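You operate a simulated robot arm through the tools that you are given. There is no shell and no other tool. Be economical: measure what you need, move in short steps, check, and stop when the job is done.

The job below is to be done with a simulated robot arm. You get a single attempt, and the scene is never put back.

TASK
Take the bead strip with blue stripe and put it on the silver sample panel.

It is judged by the outcome, as a careful person would: the job done as asked, and still so three seconds after it is handed in. It fails if anything else is knocked over, pushed out of place, dropped, spilled or broken.

THE ROBOT
A 6-joint arm with a two-finger parallel gripper, fixed in place. Base frame: the origin is at the foot of the arm, x ahead of it, y to its left, z up; the work surface is at about z = 0.9. Lengths are in m, angles in rad, forces in N, time in s.
With the tool pointing down near the work surface it reaches from about 0.24 to 0.66 m from the base axis. Its first joint turns from -1.152 to 1.152 rad. Payload 2.9 kg.
The tool frame sits at the grasp point between the pads (the TCP): z along the fingers, y along the line on which they close. The tips reach 0.03 m beyond it. Largest opening 0.11 m; finger width 0.02, thickness 0.01; the body of the gripper, 0.048 by 0.112 m, starts 0.055 m behind the TCP.
Orientation is told as [roll, pitch, yaw] about the base's x, y, z axes, in that order, counted from this pose: with the fingers straight down and closing along the base's y, the tool's x points along the base's -x, its y along +y and its z along -z.

THE INTERFACE
- The arm moves only by the tool apply_moves. Its argument "series" is one flat list of numbers, 7 for each row, row after row: the shift along the tool's x, y, z in cm, then the turn, a rotation vector about the tool's x, y, z in rad, then the finger opening in cm, from 0 to 11. In form: [dx, dy, dz, wx, wy, wz, fingers, dx, dy, dz, wx, wy, wz, fingers, ...]. A call has 1 to 10 rows; each row shifts and turns the commanded pose from where the row before left it, along the tool's axes as they then stand. A row lasts 0.2 s, in which the tool goes at most 0.05 m and 0.15 rad; a call with a longer step from one row to the next is refused whole, and so is a gripper value outside its range. A pose out of reach is approached as far as the arm can. The call stops where the force on the tool passes 40 N (or 10 N more than at its start, if that is more) or the arm is blocked; 0.2 s more then pass. Each finger travels about 0.108 m/s and halts on what it meets, pressing with about 26 N; the grip force reading is that of the motor and also rises with nothing between the fingers. The clock runs only during rows and for 0.2 s after the last one: add rows that do not move to give the fingers time. It gives the time, the measured TCP pose, the force on the tool (base axes), the opening and the grip force at its end, in the units of the frame above (readings bear some noise).
- Cameras (640 x 400 px; columns grow to the right, rows downward): "scene" is fixed at [0.0855, 0.4372, 1.3954]; the picture's right is [-0.68, -0.73, 0.00], its down [-0.33, 0.31, -0.89] and it looks along [0.65, -0.61, -0.45] (base axes); focal length 324 px, centre (320, 200). "wrist" rides on the gripper at [-0.036, 0, -0.057] in the tool frame; the picture's right is [0.00, -1.00, 0.00], its down [0.97, 0.00, -0.24] and it looks along [0.24, 0.00, 0.97] (tool axes); focal length 218 px, centre (320, 200).
- get_image(camera): a new picture of that camera. No time passes.
- measure_at(camera, pixels): for up to 12 pixels [column, row] of the newest picture of that camera ("zoom" is the newest enlarged one), the place [x, y, z] in the base frame of the surface seen there, good to about 0.002 m. No time passes.
- enlarge(camera, box): a new picture of the part [left, top, right, bottom] of that camera's present view, enlarged. No time passes.
- close_job(): hands the job in; it is judged then, once.

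Keep the steps short. Do not move on a guess: measure, check each grasp and each placing, and mend mistakes. In all there are 60 turns and 22 pictures (those below and enlarged ones count). Leave the gripper open and the arm clear of the work at the hand-in unless told otherwise, and finish with a single line.

The tools are called after ">>>" as name(argument=value, ...) on one line, values as JSON. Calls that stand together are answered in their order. apply_moves: Moves the arm, as the interface text tells. Its arguments: {"type":"object","properties":{"series":{"type":"array"}},"required":["series"]} The other tools are called the same way: get_image (camera) takes a picture; measure_at (camera, pixels) gives the place of the surface under pixels of a picture; enlarge (camera, box) takes an enlarged picture of a part of a camera's view; close_job () hands the job in.

At the start:

```text
t: 0.0
ee_pos: [0.3657, 0.0157, 1.1474]
tool_rot: [0.001, 0.0, 0.001]
force: [-0.4, 0.3, 0.1]
opening: 0.1101
grasp_force: 0.1
```

scene: 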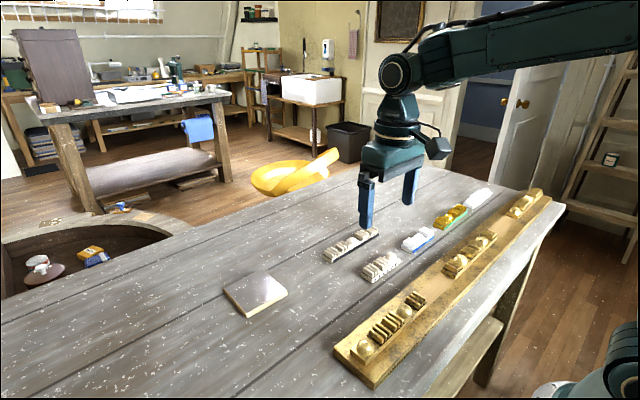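
wrist: 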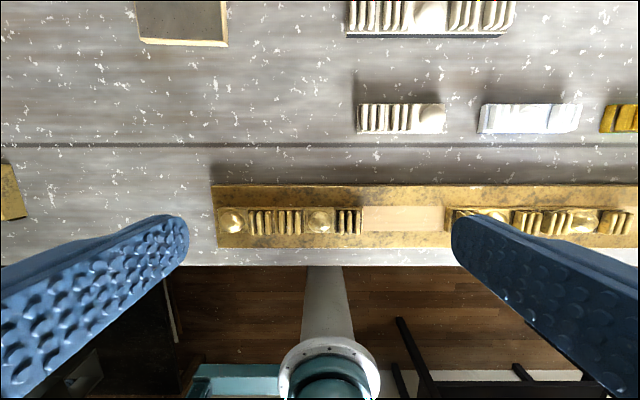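

I see several bead strips around (350,245), (381,266), (418,240), (450,216). The silver panel is near (255,293). I'll enlarge the area to find the one with the blue stripe.

>>> enlarge(camera="scene", box=[300, 180, 500, 305])

>>> enlarge(camera="wrist", box=[320, 0, 640, 200])

```text
3.20 times, centred on (400, 242) of scene
```

zoom: 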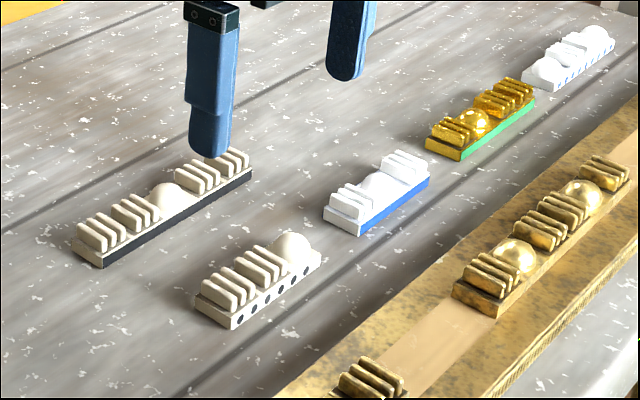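

```text
2.00 times, centred on (480, 100) of wrist
```

zoom: 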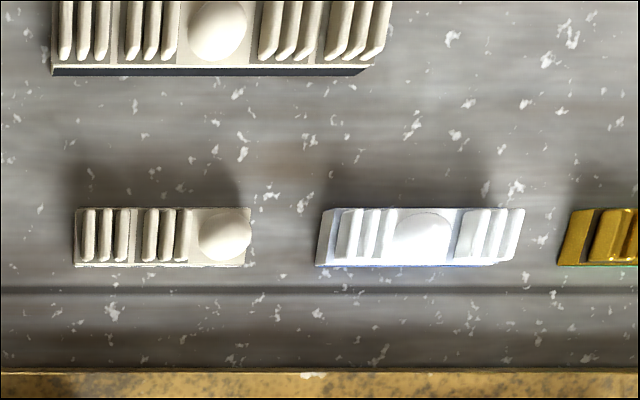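

The blue-striped strip is the white one at wrist (530,118), which is zoom (420,235). Next I'll measure it, its neighbours, and the panel.

>>> measure_at(camera="zoom", pixels=[[326, 212], [319, 262], [494, 263], [522, 212], [420, 228], [370, 232], [485, 232], [333, 235], [246, 240], [566, 240], [420, 285], [420, 380]])

>>> measure_at(camera="scene", pixels=[[224, 289], [264, 274], [287, 292], [247, 315], [255, 293], [235, 330], [247, 318], [403, 247], [418, 250], [430, 240], [418, 238]])

>>> measure_at(camera="wrist", pixels=[[137, 3], [225, 3], [142, 38], [225, 40], [180, 20], [183, 43]])

```text
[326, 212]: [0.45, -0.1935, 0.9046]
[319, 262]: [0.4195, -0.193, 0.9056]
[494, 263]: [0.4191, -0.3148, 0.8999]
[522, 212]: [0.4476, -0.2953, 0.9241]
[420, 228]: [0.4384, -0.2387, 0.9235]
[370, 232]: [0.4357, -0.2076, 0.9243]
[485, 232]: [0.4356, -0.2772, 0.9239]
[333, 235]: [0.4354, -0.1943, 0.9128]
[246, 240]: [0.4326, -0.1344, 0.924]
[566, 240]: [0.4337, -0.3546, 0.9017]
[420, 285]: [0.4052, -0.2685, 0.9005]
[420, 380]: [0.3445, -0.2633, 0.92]
```

```text
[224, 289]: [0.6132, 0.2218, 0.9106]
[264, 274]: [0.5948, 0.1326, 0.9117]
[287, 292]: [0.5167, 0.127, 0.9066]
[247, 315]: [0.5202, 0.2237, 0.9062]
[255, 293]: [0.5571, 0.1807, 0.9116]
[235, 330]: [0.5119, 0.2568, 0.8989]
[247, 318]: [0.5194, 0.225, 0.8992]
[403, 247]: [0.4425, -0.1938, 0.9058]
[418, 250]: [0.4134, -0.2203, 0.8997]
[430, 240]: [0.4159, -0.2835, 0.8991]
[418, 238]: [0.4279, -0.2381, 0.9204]
```

```text
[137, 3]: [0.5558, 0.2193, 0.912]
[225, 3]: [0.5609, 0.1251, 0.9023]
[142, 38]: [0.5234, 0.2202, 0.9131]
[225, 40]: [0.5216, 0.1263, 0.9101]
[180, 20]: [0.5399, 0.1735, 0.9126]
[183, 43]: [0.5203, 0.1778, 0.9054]
```

The strip spans x 0.418–0.450 and y −0.192 to −0.29, with its top at z≈0.924. The panel spans x 0.517–0.61 and y 0.127–0.222, with its top at z≈0.912. I'll move above the strip at the present height, then turn 90° so the fingers close across its 3 cm width.

>>> apply_moves(series=[-1.14, -4.295, 0, 0, 0, 0, 7, -1.14, -4.295, 0, 0, 0, 0, 7, -1.14, -4.295, 0, 0, 0, 0, 7, -1.14, -4.295, 0, 0, 0, 0, 7, -1.14, -4.295, 0, 0, 0, 0, 7, -1.14, -4.295, 0, 0, 0, 0, 7, 0, 0, 0, 0, 0, 0.1428, 7, 0, 0, 0, 0, 0, 0.1428, 7, 0, 0, 0, 0, 0, 0.1428, 7, 0, 0, 0, 0, 0, 0.1428, 7])

>>> apply_moves(series=[0, 0, 0, 0, 0, 0.1428, 6, 0, 0, 0, 0, 0, 0.1428, 6, 0, 0, 0, 0, 0, 0.1428, 6, 0, 0, 0, 0, 0, 0.1428, 6, 0, 0, 0, 0, 0, 0.1428, 6, 0, 0, 0, 0, 0, 0.1428, 6, 0, 0, 0, 0, 0, 0.1428, 6, 0, 0, 0, 0, 0, 0, 6])

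>>> get_image(camera="wrist")

```text
t: 2.2
ee_pos: [0.4331, -0.244, 1.1468]
tool_rot: [0.0, -0.001, -0.573]
force: [0.2, 0.2, 0.0]
opening: 0.07
grasp_force: 0.0
```

```text
t: 4.0
ee_pos: [0.4346, -0.2409, 1.1466]
tool_rot: [0.0, 0.0, -1.571]
force: [0.3, -0.9, 0.0]
opening: 0.0601
grasp_force: 0.1
```

```text
17 pictures are left
```

wrist: 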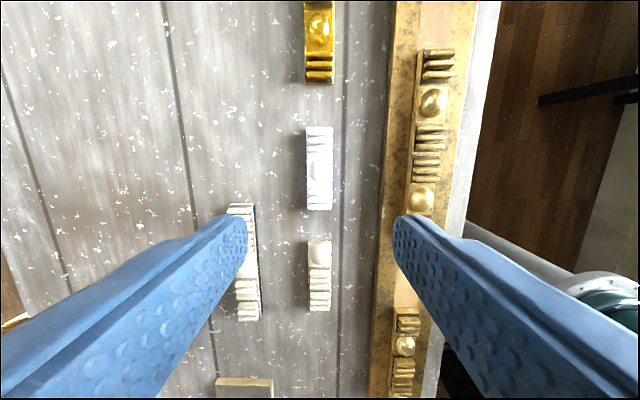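

The fingers now straddle the strip's line in x. I'll check the strip's edges in this picture at (306–332, 127–210).

>>> measure_at(camera="wrist", pixels=[[308, 168], [330, 168], [319, 129], [319, 208], [309, 205], [331, 205], [309, 132], [330, 132], [319, 180], [319, 155], [319, 243], [395, 168]])

>>> enlarge(camera="wrist", box=[272, 115, 368, 220])

```text
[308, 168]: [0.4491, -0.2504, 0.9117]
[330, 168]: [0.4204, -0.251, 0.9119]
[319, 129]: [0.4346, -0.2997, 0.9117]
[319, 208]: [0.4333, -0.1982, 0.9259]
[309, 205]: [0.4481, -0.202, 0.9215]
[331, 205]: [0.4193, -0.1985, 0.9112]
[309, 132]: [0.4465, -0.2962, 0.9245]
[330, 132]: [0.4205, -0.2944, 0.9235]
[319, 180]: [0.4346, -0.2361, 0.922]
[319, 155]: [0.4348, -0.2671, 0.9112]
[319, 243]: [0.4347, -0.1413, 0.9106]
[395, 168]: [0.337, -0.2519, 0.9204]
```

```text
3.81 times, centred on (320, 168) of wrist
```

zoom: 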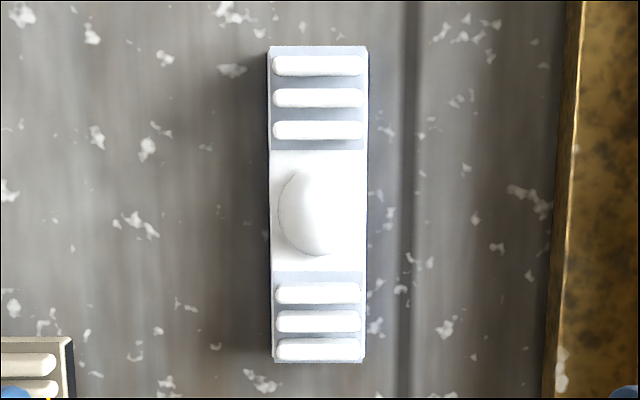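

The strip's centre is near (0.4345, −0.247), its base top is at z≈0.912, and it is about 3 cm wide. I'll descend to TCP z≈0.935, so the tips sit at about 0.905, with the fingers at 6 cm.

>>> apply_moves(series=[-0.6, 0, 4, 0, 0, 0, 6, 0, 0, 4, 0, 0, 0, 6, 0, 0, 4, 0, 0, 0, 6, 0, 0, 4, 0, 0, 0, 6, 0, 0, 2, 0, 0, 0, 6, 0, 0, 1.5, 0, 0, 0, 6, 0, 0, 1, 0, 0, 0, 6, 0, 0, 0.6, 0, 0, 0, 6, 0, 0, 0, 0, 0, 0, 6])

>>> enlarge(camera="scene", box=[340, 180, 500, 280])

```text
t: 6.0
ee_pos: [0.4338, -0.2497, 0.9343]
tool_rot: [0.0, -0.001, -1.571]
force: [0.2, 0.2, -0.1]
opening: 0.06
grasp_force: 0.1
```

```text
4.00 times, centred on (420, 230) of scene
```

zoom: 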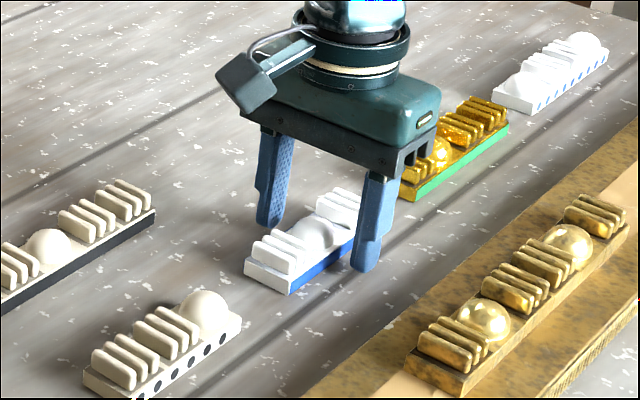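

The fingers straddle the solid-blue-stripe strip with clear space on both sides. The far white strip has blue dots, so it isn't the one. I'll close in place and then read the grip.

>>> apply_moves(series=[0, 0, 0.1, 0, 0, 0, 4.5, 0, 0, 0, 0, 0, 0, 3.5, 0, 0, 0, 0, 0, 0, 2.5, 0, 0, 0, 0, 0, 0, 2, 0, 0, 0, 0, 0, 0, 2, 0, 0, 0, 0, 0, 0, 2])

```text
t: 7.4
ee_pos: [0.4338, -0.2482, 0.9354]
tool_rot: [0.0, 0.0, -1.57]
force: [-0.7, 0.1, 0.4]
opening: 0.033
grasp_force: 26.4
```

The fingers have halted at 3.3 cm with 26 N, so the strip is held. I'll lift slowly and check.

>>> apply_moves(series=[0, 0, -0.5, 0, 0, 0, 2, 0, 0, -1, 0, 0, 0, 2, 0, 0, -2, 0, 0, 0, 2, 0, 0, -3, 0, 0, 0, 2, 0, 0, -3, 0, 0, 0, 2, 0, 0, -2, 0, 0, 0, 2, 0, 0, 0, 0, 0, 0, 2])

>>> get_image(camera="scene")

>>> get_image(camera="wrist")

```text
t: 9.0
ee_pos: [0.4352, -0.2496, 1.0523]
tool_rot: [0.0, 0.001, -1.571]
force: [-0.4, 0.3, -1.0]
opening: 0.0335
grasp_force: 26.5
```

```text
14 pictures are left
```

scene: 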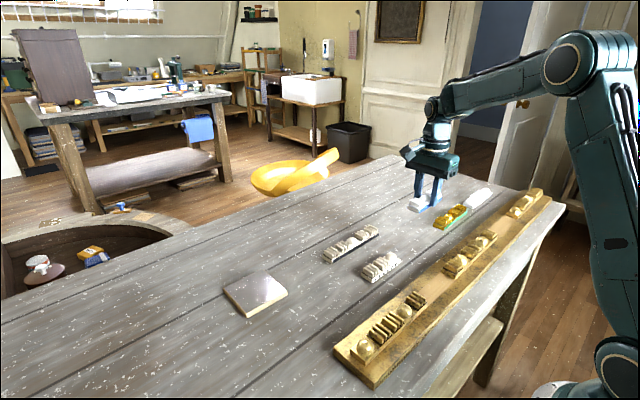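

```text
13 pictures are left
```

wrist: 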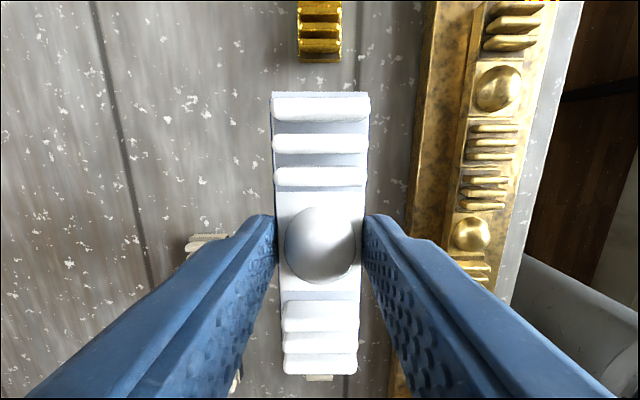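

The strip is held and off the table. I'll measure its ends at (320,95) and (320,372) for centring and tilt.

>>> measure_at(camera="wrist", pixels=[[320, 95], [320, 108], [320, 158], [320, 190], [320, 294], [320, 315], [320, 360], [320, 370], [284, 130], [362, 130]])

>>> enlarge(camera="scene", box=[390, 150, 470, 230])

```text
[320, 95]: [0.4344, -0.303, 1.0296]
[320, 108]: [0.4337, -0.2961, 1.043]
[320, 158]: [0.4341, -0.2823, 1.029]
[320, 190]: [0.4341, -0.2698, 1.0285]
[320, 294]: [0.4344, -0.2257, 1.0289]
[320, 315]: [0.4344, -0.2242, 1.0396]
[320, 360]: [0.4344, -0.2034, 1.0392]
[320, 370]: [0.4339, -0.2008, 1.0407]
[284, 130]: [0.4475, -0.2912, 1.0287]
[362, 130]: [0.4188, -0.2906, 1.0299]
```

```text
5.00 times, centred on (430, 190) of scene
```

zoom: 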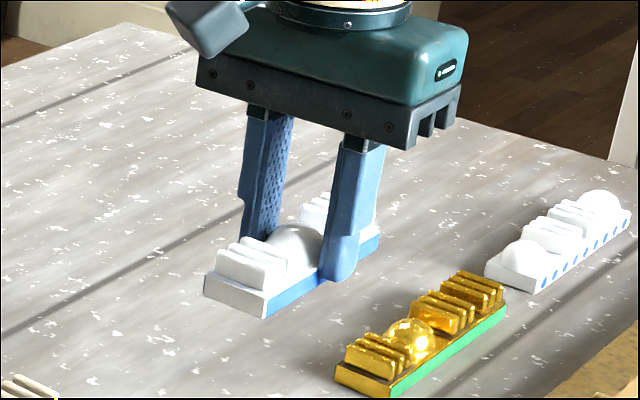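

The strip hangs level and is centred on the TCP. Its base underside is about 3.5 cm below the TCP. I'll carry it at this height over to the panel centre, about (0.565, 0.174). The strip is about 10.5 cm long and the panel about 9.5 cm square, so I'll turn it 45° to lie along the diagonal and be fully supported.

>>> apply_moves(series=[4.24, 1.3, -0.1, 0, 0, 0, 2, 4.24, 1.3, 0, 0, 0, 0, 2, 4.24, 1.3, 0, 0, 0, 0, 2, 4.24, 1.3, 0, 0, 0, 0, 2, 4.24, 1.3, 0, 0, 0, 0, 2, 4.24, 1.3, 0, 0, 0, 0, 2, 4.24, 1.3, 0, 0, 0, 0, 2, 4.24, 1.3, 0, 0, 0, 0, 2, 4.24, 1.3, 0, 0, 0, 0, 2, 4.24, 1.3, 0, 0, 0, 0, 2])

>>> apply_moves(series=[0, 0, 0, 0, 0, -0.131, 2, 0, 0, 0, 0, 0, -0.131, 2, 0, 0, 0, 0, 0, -0.131, 2, 0, 0, 0, 0, 0, -0.131, 2, 0, 0, 0, 0, 0, -0.131, 2, 0, 0, 0, 0, 0, -0.131, 2, 0, 0, 0, 0, 0, 0, 2])

>>> get_image(camera="wrist")

>>> enlarge(camera="scene", box=[160, 180, 352, 330])

```text
t: 11.2
ee_pos: [0.5627, 0.1778, 1.0495]
tool_rot: [0.001, 0.0, -1.572]
force: [-0.4, 1.4, -1.4]
opening: 0.0331
grasp_force: 26.0
```

```text
t: 12.8
ee_pos: [0.5626, 0.1742, 1.0511]
tool_rot: [-0.001, -0.002, -0.783]
force: [0.4, 0.6, -1.4]
opening: 0.033
grasp_force: 25.9
```

```text
11 pictures are left
```

wrist: 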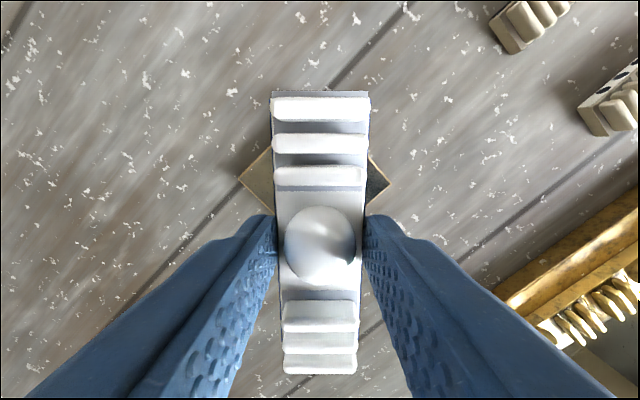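

```text
2.67 times, centred on (256, 255) of scene
```

zoom: 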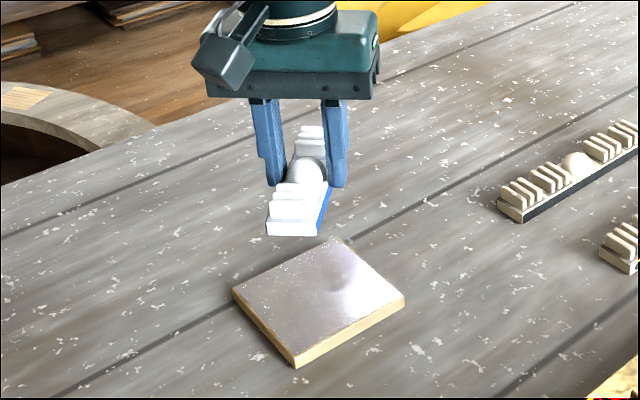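

I'll measure the panel corners again for fine centring: wrist (241,179) and (388,182), and zoom (236,290), (332,240), (400,294), (294,353).

>>> measure_at(camera="zoom", pixels=[[236, 290], [332, 241], [400, 294], [294, 352], [318, 292]])

>>> measure_at(camera="wrist", pixels=[[242, 179], [387, 182], [320, 95], [320, 370]])

```text
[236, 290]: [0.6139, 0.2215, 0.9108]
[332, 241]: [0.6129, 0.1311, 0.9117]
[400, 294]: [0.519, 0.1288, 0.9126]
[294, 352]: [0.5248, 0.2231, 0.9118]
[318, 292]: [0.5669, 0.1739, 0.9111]
```

```text
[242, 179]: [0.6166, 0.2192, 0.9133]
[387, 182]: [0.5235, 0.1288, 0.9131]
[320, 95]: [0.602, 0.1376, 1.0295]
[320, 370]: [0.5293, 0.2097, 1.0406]
```

The panel centre is (0.568, 0.175) and the strip centre is about (0.565, 0.174). I'll shift about 3–4 mm and lower it to about 1 cm above the panel.

>>> apply_moves(series=[-0.14, 0.35, 2, 0, 0, 0, 2, 0, 0, 3, 0, 0, 0, 2, 0, 0, 2.5, 0, 0, 0, 2, 0, 0, 1.5, 0, 0, 0, 2, 0, 0, 0.5, 0, 0, 0, 2, 0, 0, 0, 0, 0, 0, 2])

>>> enlarge(camera="scene", box=[192, 220, 320, 320])

```text
t: 14.2
ee_pos: [0.5671, 0.1772, 0.9562]
tool_rot: [0.0, 0.0, -0.783]
force: [-0.3, 0.1, -1.1]
opening: 0.0333
grasp_force: 26.4
```

```text
4.00 times, centred on (256, 270) of scene
```

zoom: 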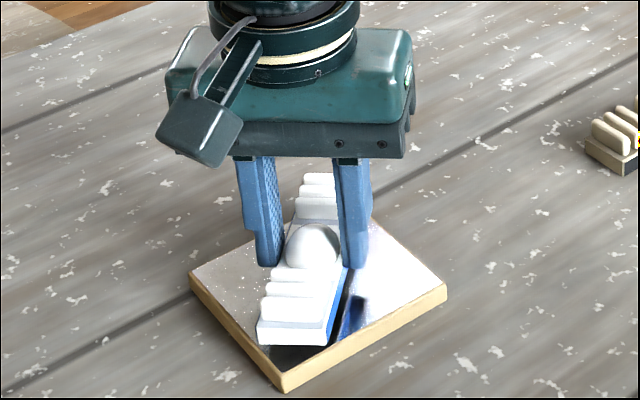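

The strip is just above the panel and lined up along the diagonal. I'll lower it in small steps until the force shows contact.

>>> apply_moves(series=[0, 0, 0.3, 0, 0, 0, 2, 0, 0, 0.2, 0, 0, 0, 2, 0, 0, 0.2, 0, 0, 0, 2, 0, 0, 0, 0, 0, 0, 2])

```text
t: 15.2
ee_pos: [0.5667, 0.176, 0.948]
tool_rot: [0.0, -0.001, -0.784]
force: [-0.8, -0.9, -0.9]
opening: 0.0331
grasp_force: 26.5
```

There's no contact yet at z=0.948, so I'll lower in 1 mm steps.

>>> apply_moves(series=[0, 0, 0.1, 0, 0, 0, 2, 0, 0, 0, 0, 0, 0, 2])

>>> apply_moves(series=[0, 0, 0.1, 0, 0, 0, 2, 0, 0, 0, 0, 0, 0, 2])

```text
t: 15.8
ee_pos: [0.566, 0.1763, 0.9476]
tool_rot: [0.0, -0.001, -0.784]
force: [-0.3, -1.2, -0.7]
opening: 0.033
grasp_force: 26.1
```

```text
t: 16.4
ee_pos: [0.5673, 0.1758, 0.9459]
tool_rot: [0.0, 0.0, -0.783]
force: [-0.2, -0.7, 1.1]
opening: 0.0332
grasp_force: 25.8
```

The vertical force went from −1 to +1.1, so contact is beginning. One more 0.5 mm step will confirm it.

>>> apply_moves(series=[0, 0, 0.05, 0, 0, 0, 2, 0, 0, 0, 0, 0, 0, 2])

```text
t: 17.0
ee_pos: [0.5652, 0.1759, 0.9464]
tool_rot: [0.003, 0.001, -0.784]
force: [-2.4, 0.4, 7.3]
opening: 0.0332
grasp_force: 25.6
```

Contact is confirmed at +7 N, so the strip rests on the panel. I'll open the fingers gently and look.

>>> apply_moves(series=[0, 0, -0.05, 0, 0, 0, 3.2, 0, 0, 0, 0, 0, 0, 3.6, 0, 0, 0, 0, 0, 0, 4.5, 0, 0, 0, 0, 0, 0, 5.5, 0, 0, 0, 0, 0, 0, 6, 0, 0, 0, 0, 0, 0, 6])

>>> enlarge(camera="scene", box=[192, 220, 320, 320])

```text
t: 18.4
ee_pos: [0.5664, 0.1772, 0.9455]
tool_rot: [0.0, 0.001, -0.785]
force: [0.2, -0.3, -0.2]
opening: 0.0601
grasp_force: 0.0
```

```text
4.00 times, centred on (256, 270) of scene
```

zoom: 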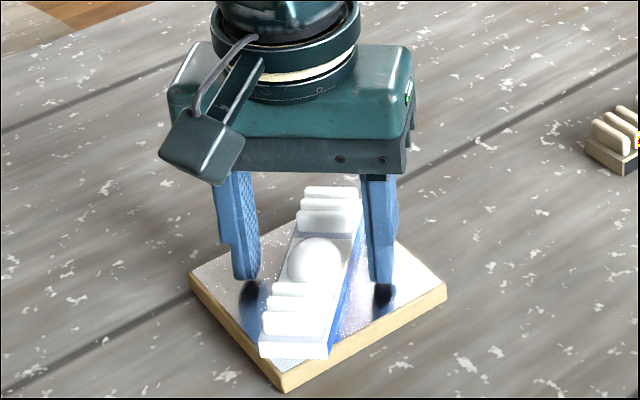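

The strip lies flat on the panel and the fingers are free. I'll raise the arm straight up, open the gripper, and check.

>>> apply_moves(series=[0, 0, -1, 0, 0, 0, 6, 0, 0, -3, 0, 0, 0, 6, 0, 0, -4, 0, 0, 0, 6, 0, 0, -4, 0, 0, 0, 8, 0, 0, -4, 0, 0, 0, 10, 0, 0, -2, 0, 0, 0, 11, 0, 0, 0, 0, 0, 0, 11])

>>> get_image(camera="scene")

>>> get_image(camera="wrist")

```text
t: 20.0
ee_pos: [0.5652, 0.1766, 1.1273]
tool_rot: [0.0, 0.001, -0.784]
force: [0.2, 1.0, 0.9]
opening: 0.1099
grasp_force: 0.0
```

```text
7 pictures are left
```

scene: 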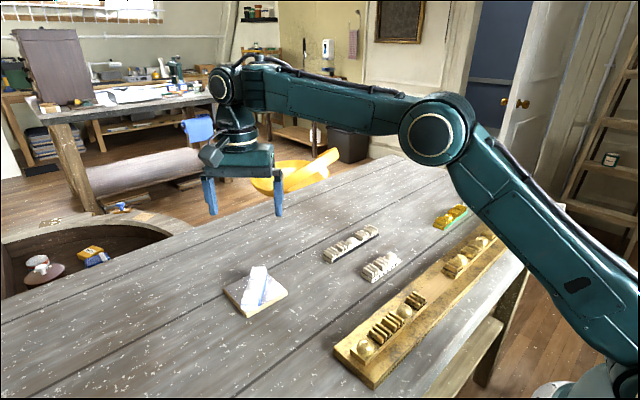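

```text
6 pictures are left
```

wrist: 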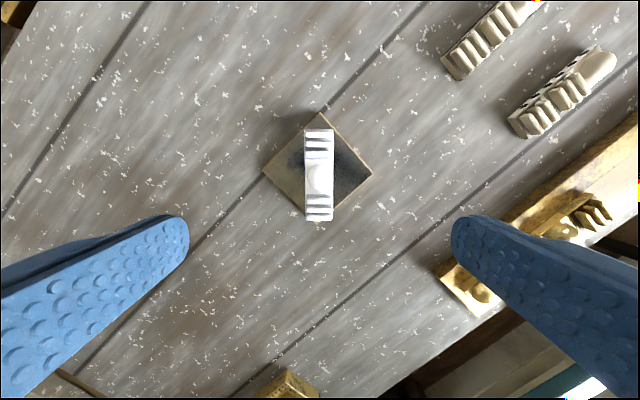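

The strip rests on the panel along its diagonal, nothing else has moved, and the open gripper is about 20 cm above it. I'm handing the job in.

>>> close_job()

```text
The job is handed in.
```

The bead strip with the blue stripe is lying flat on the silver sample panel, with the gripper open and the arm clear above it.
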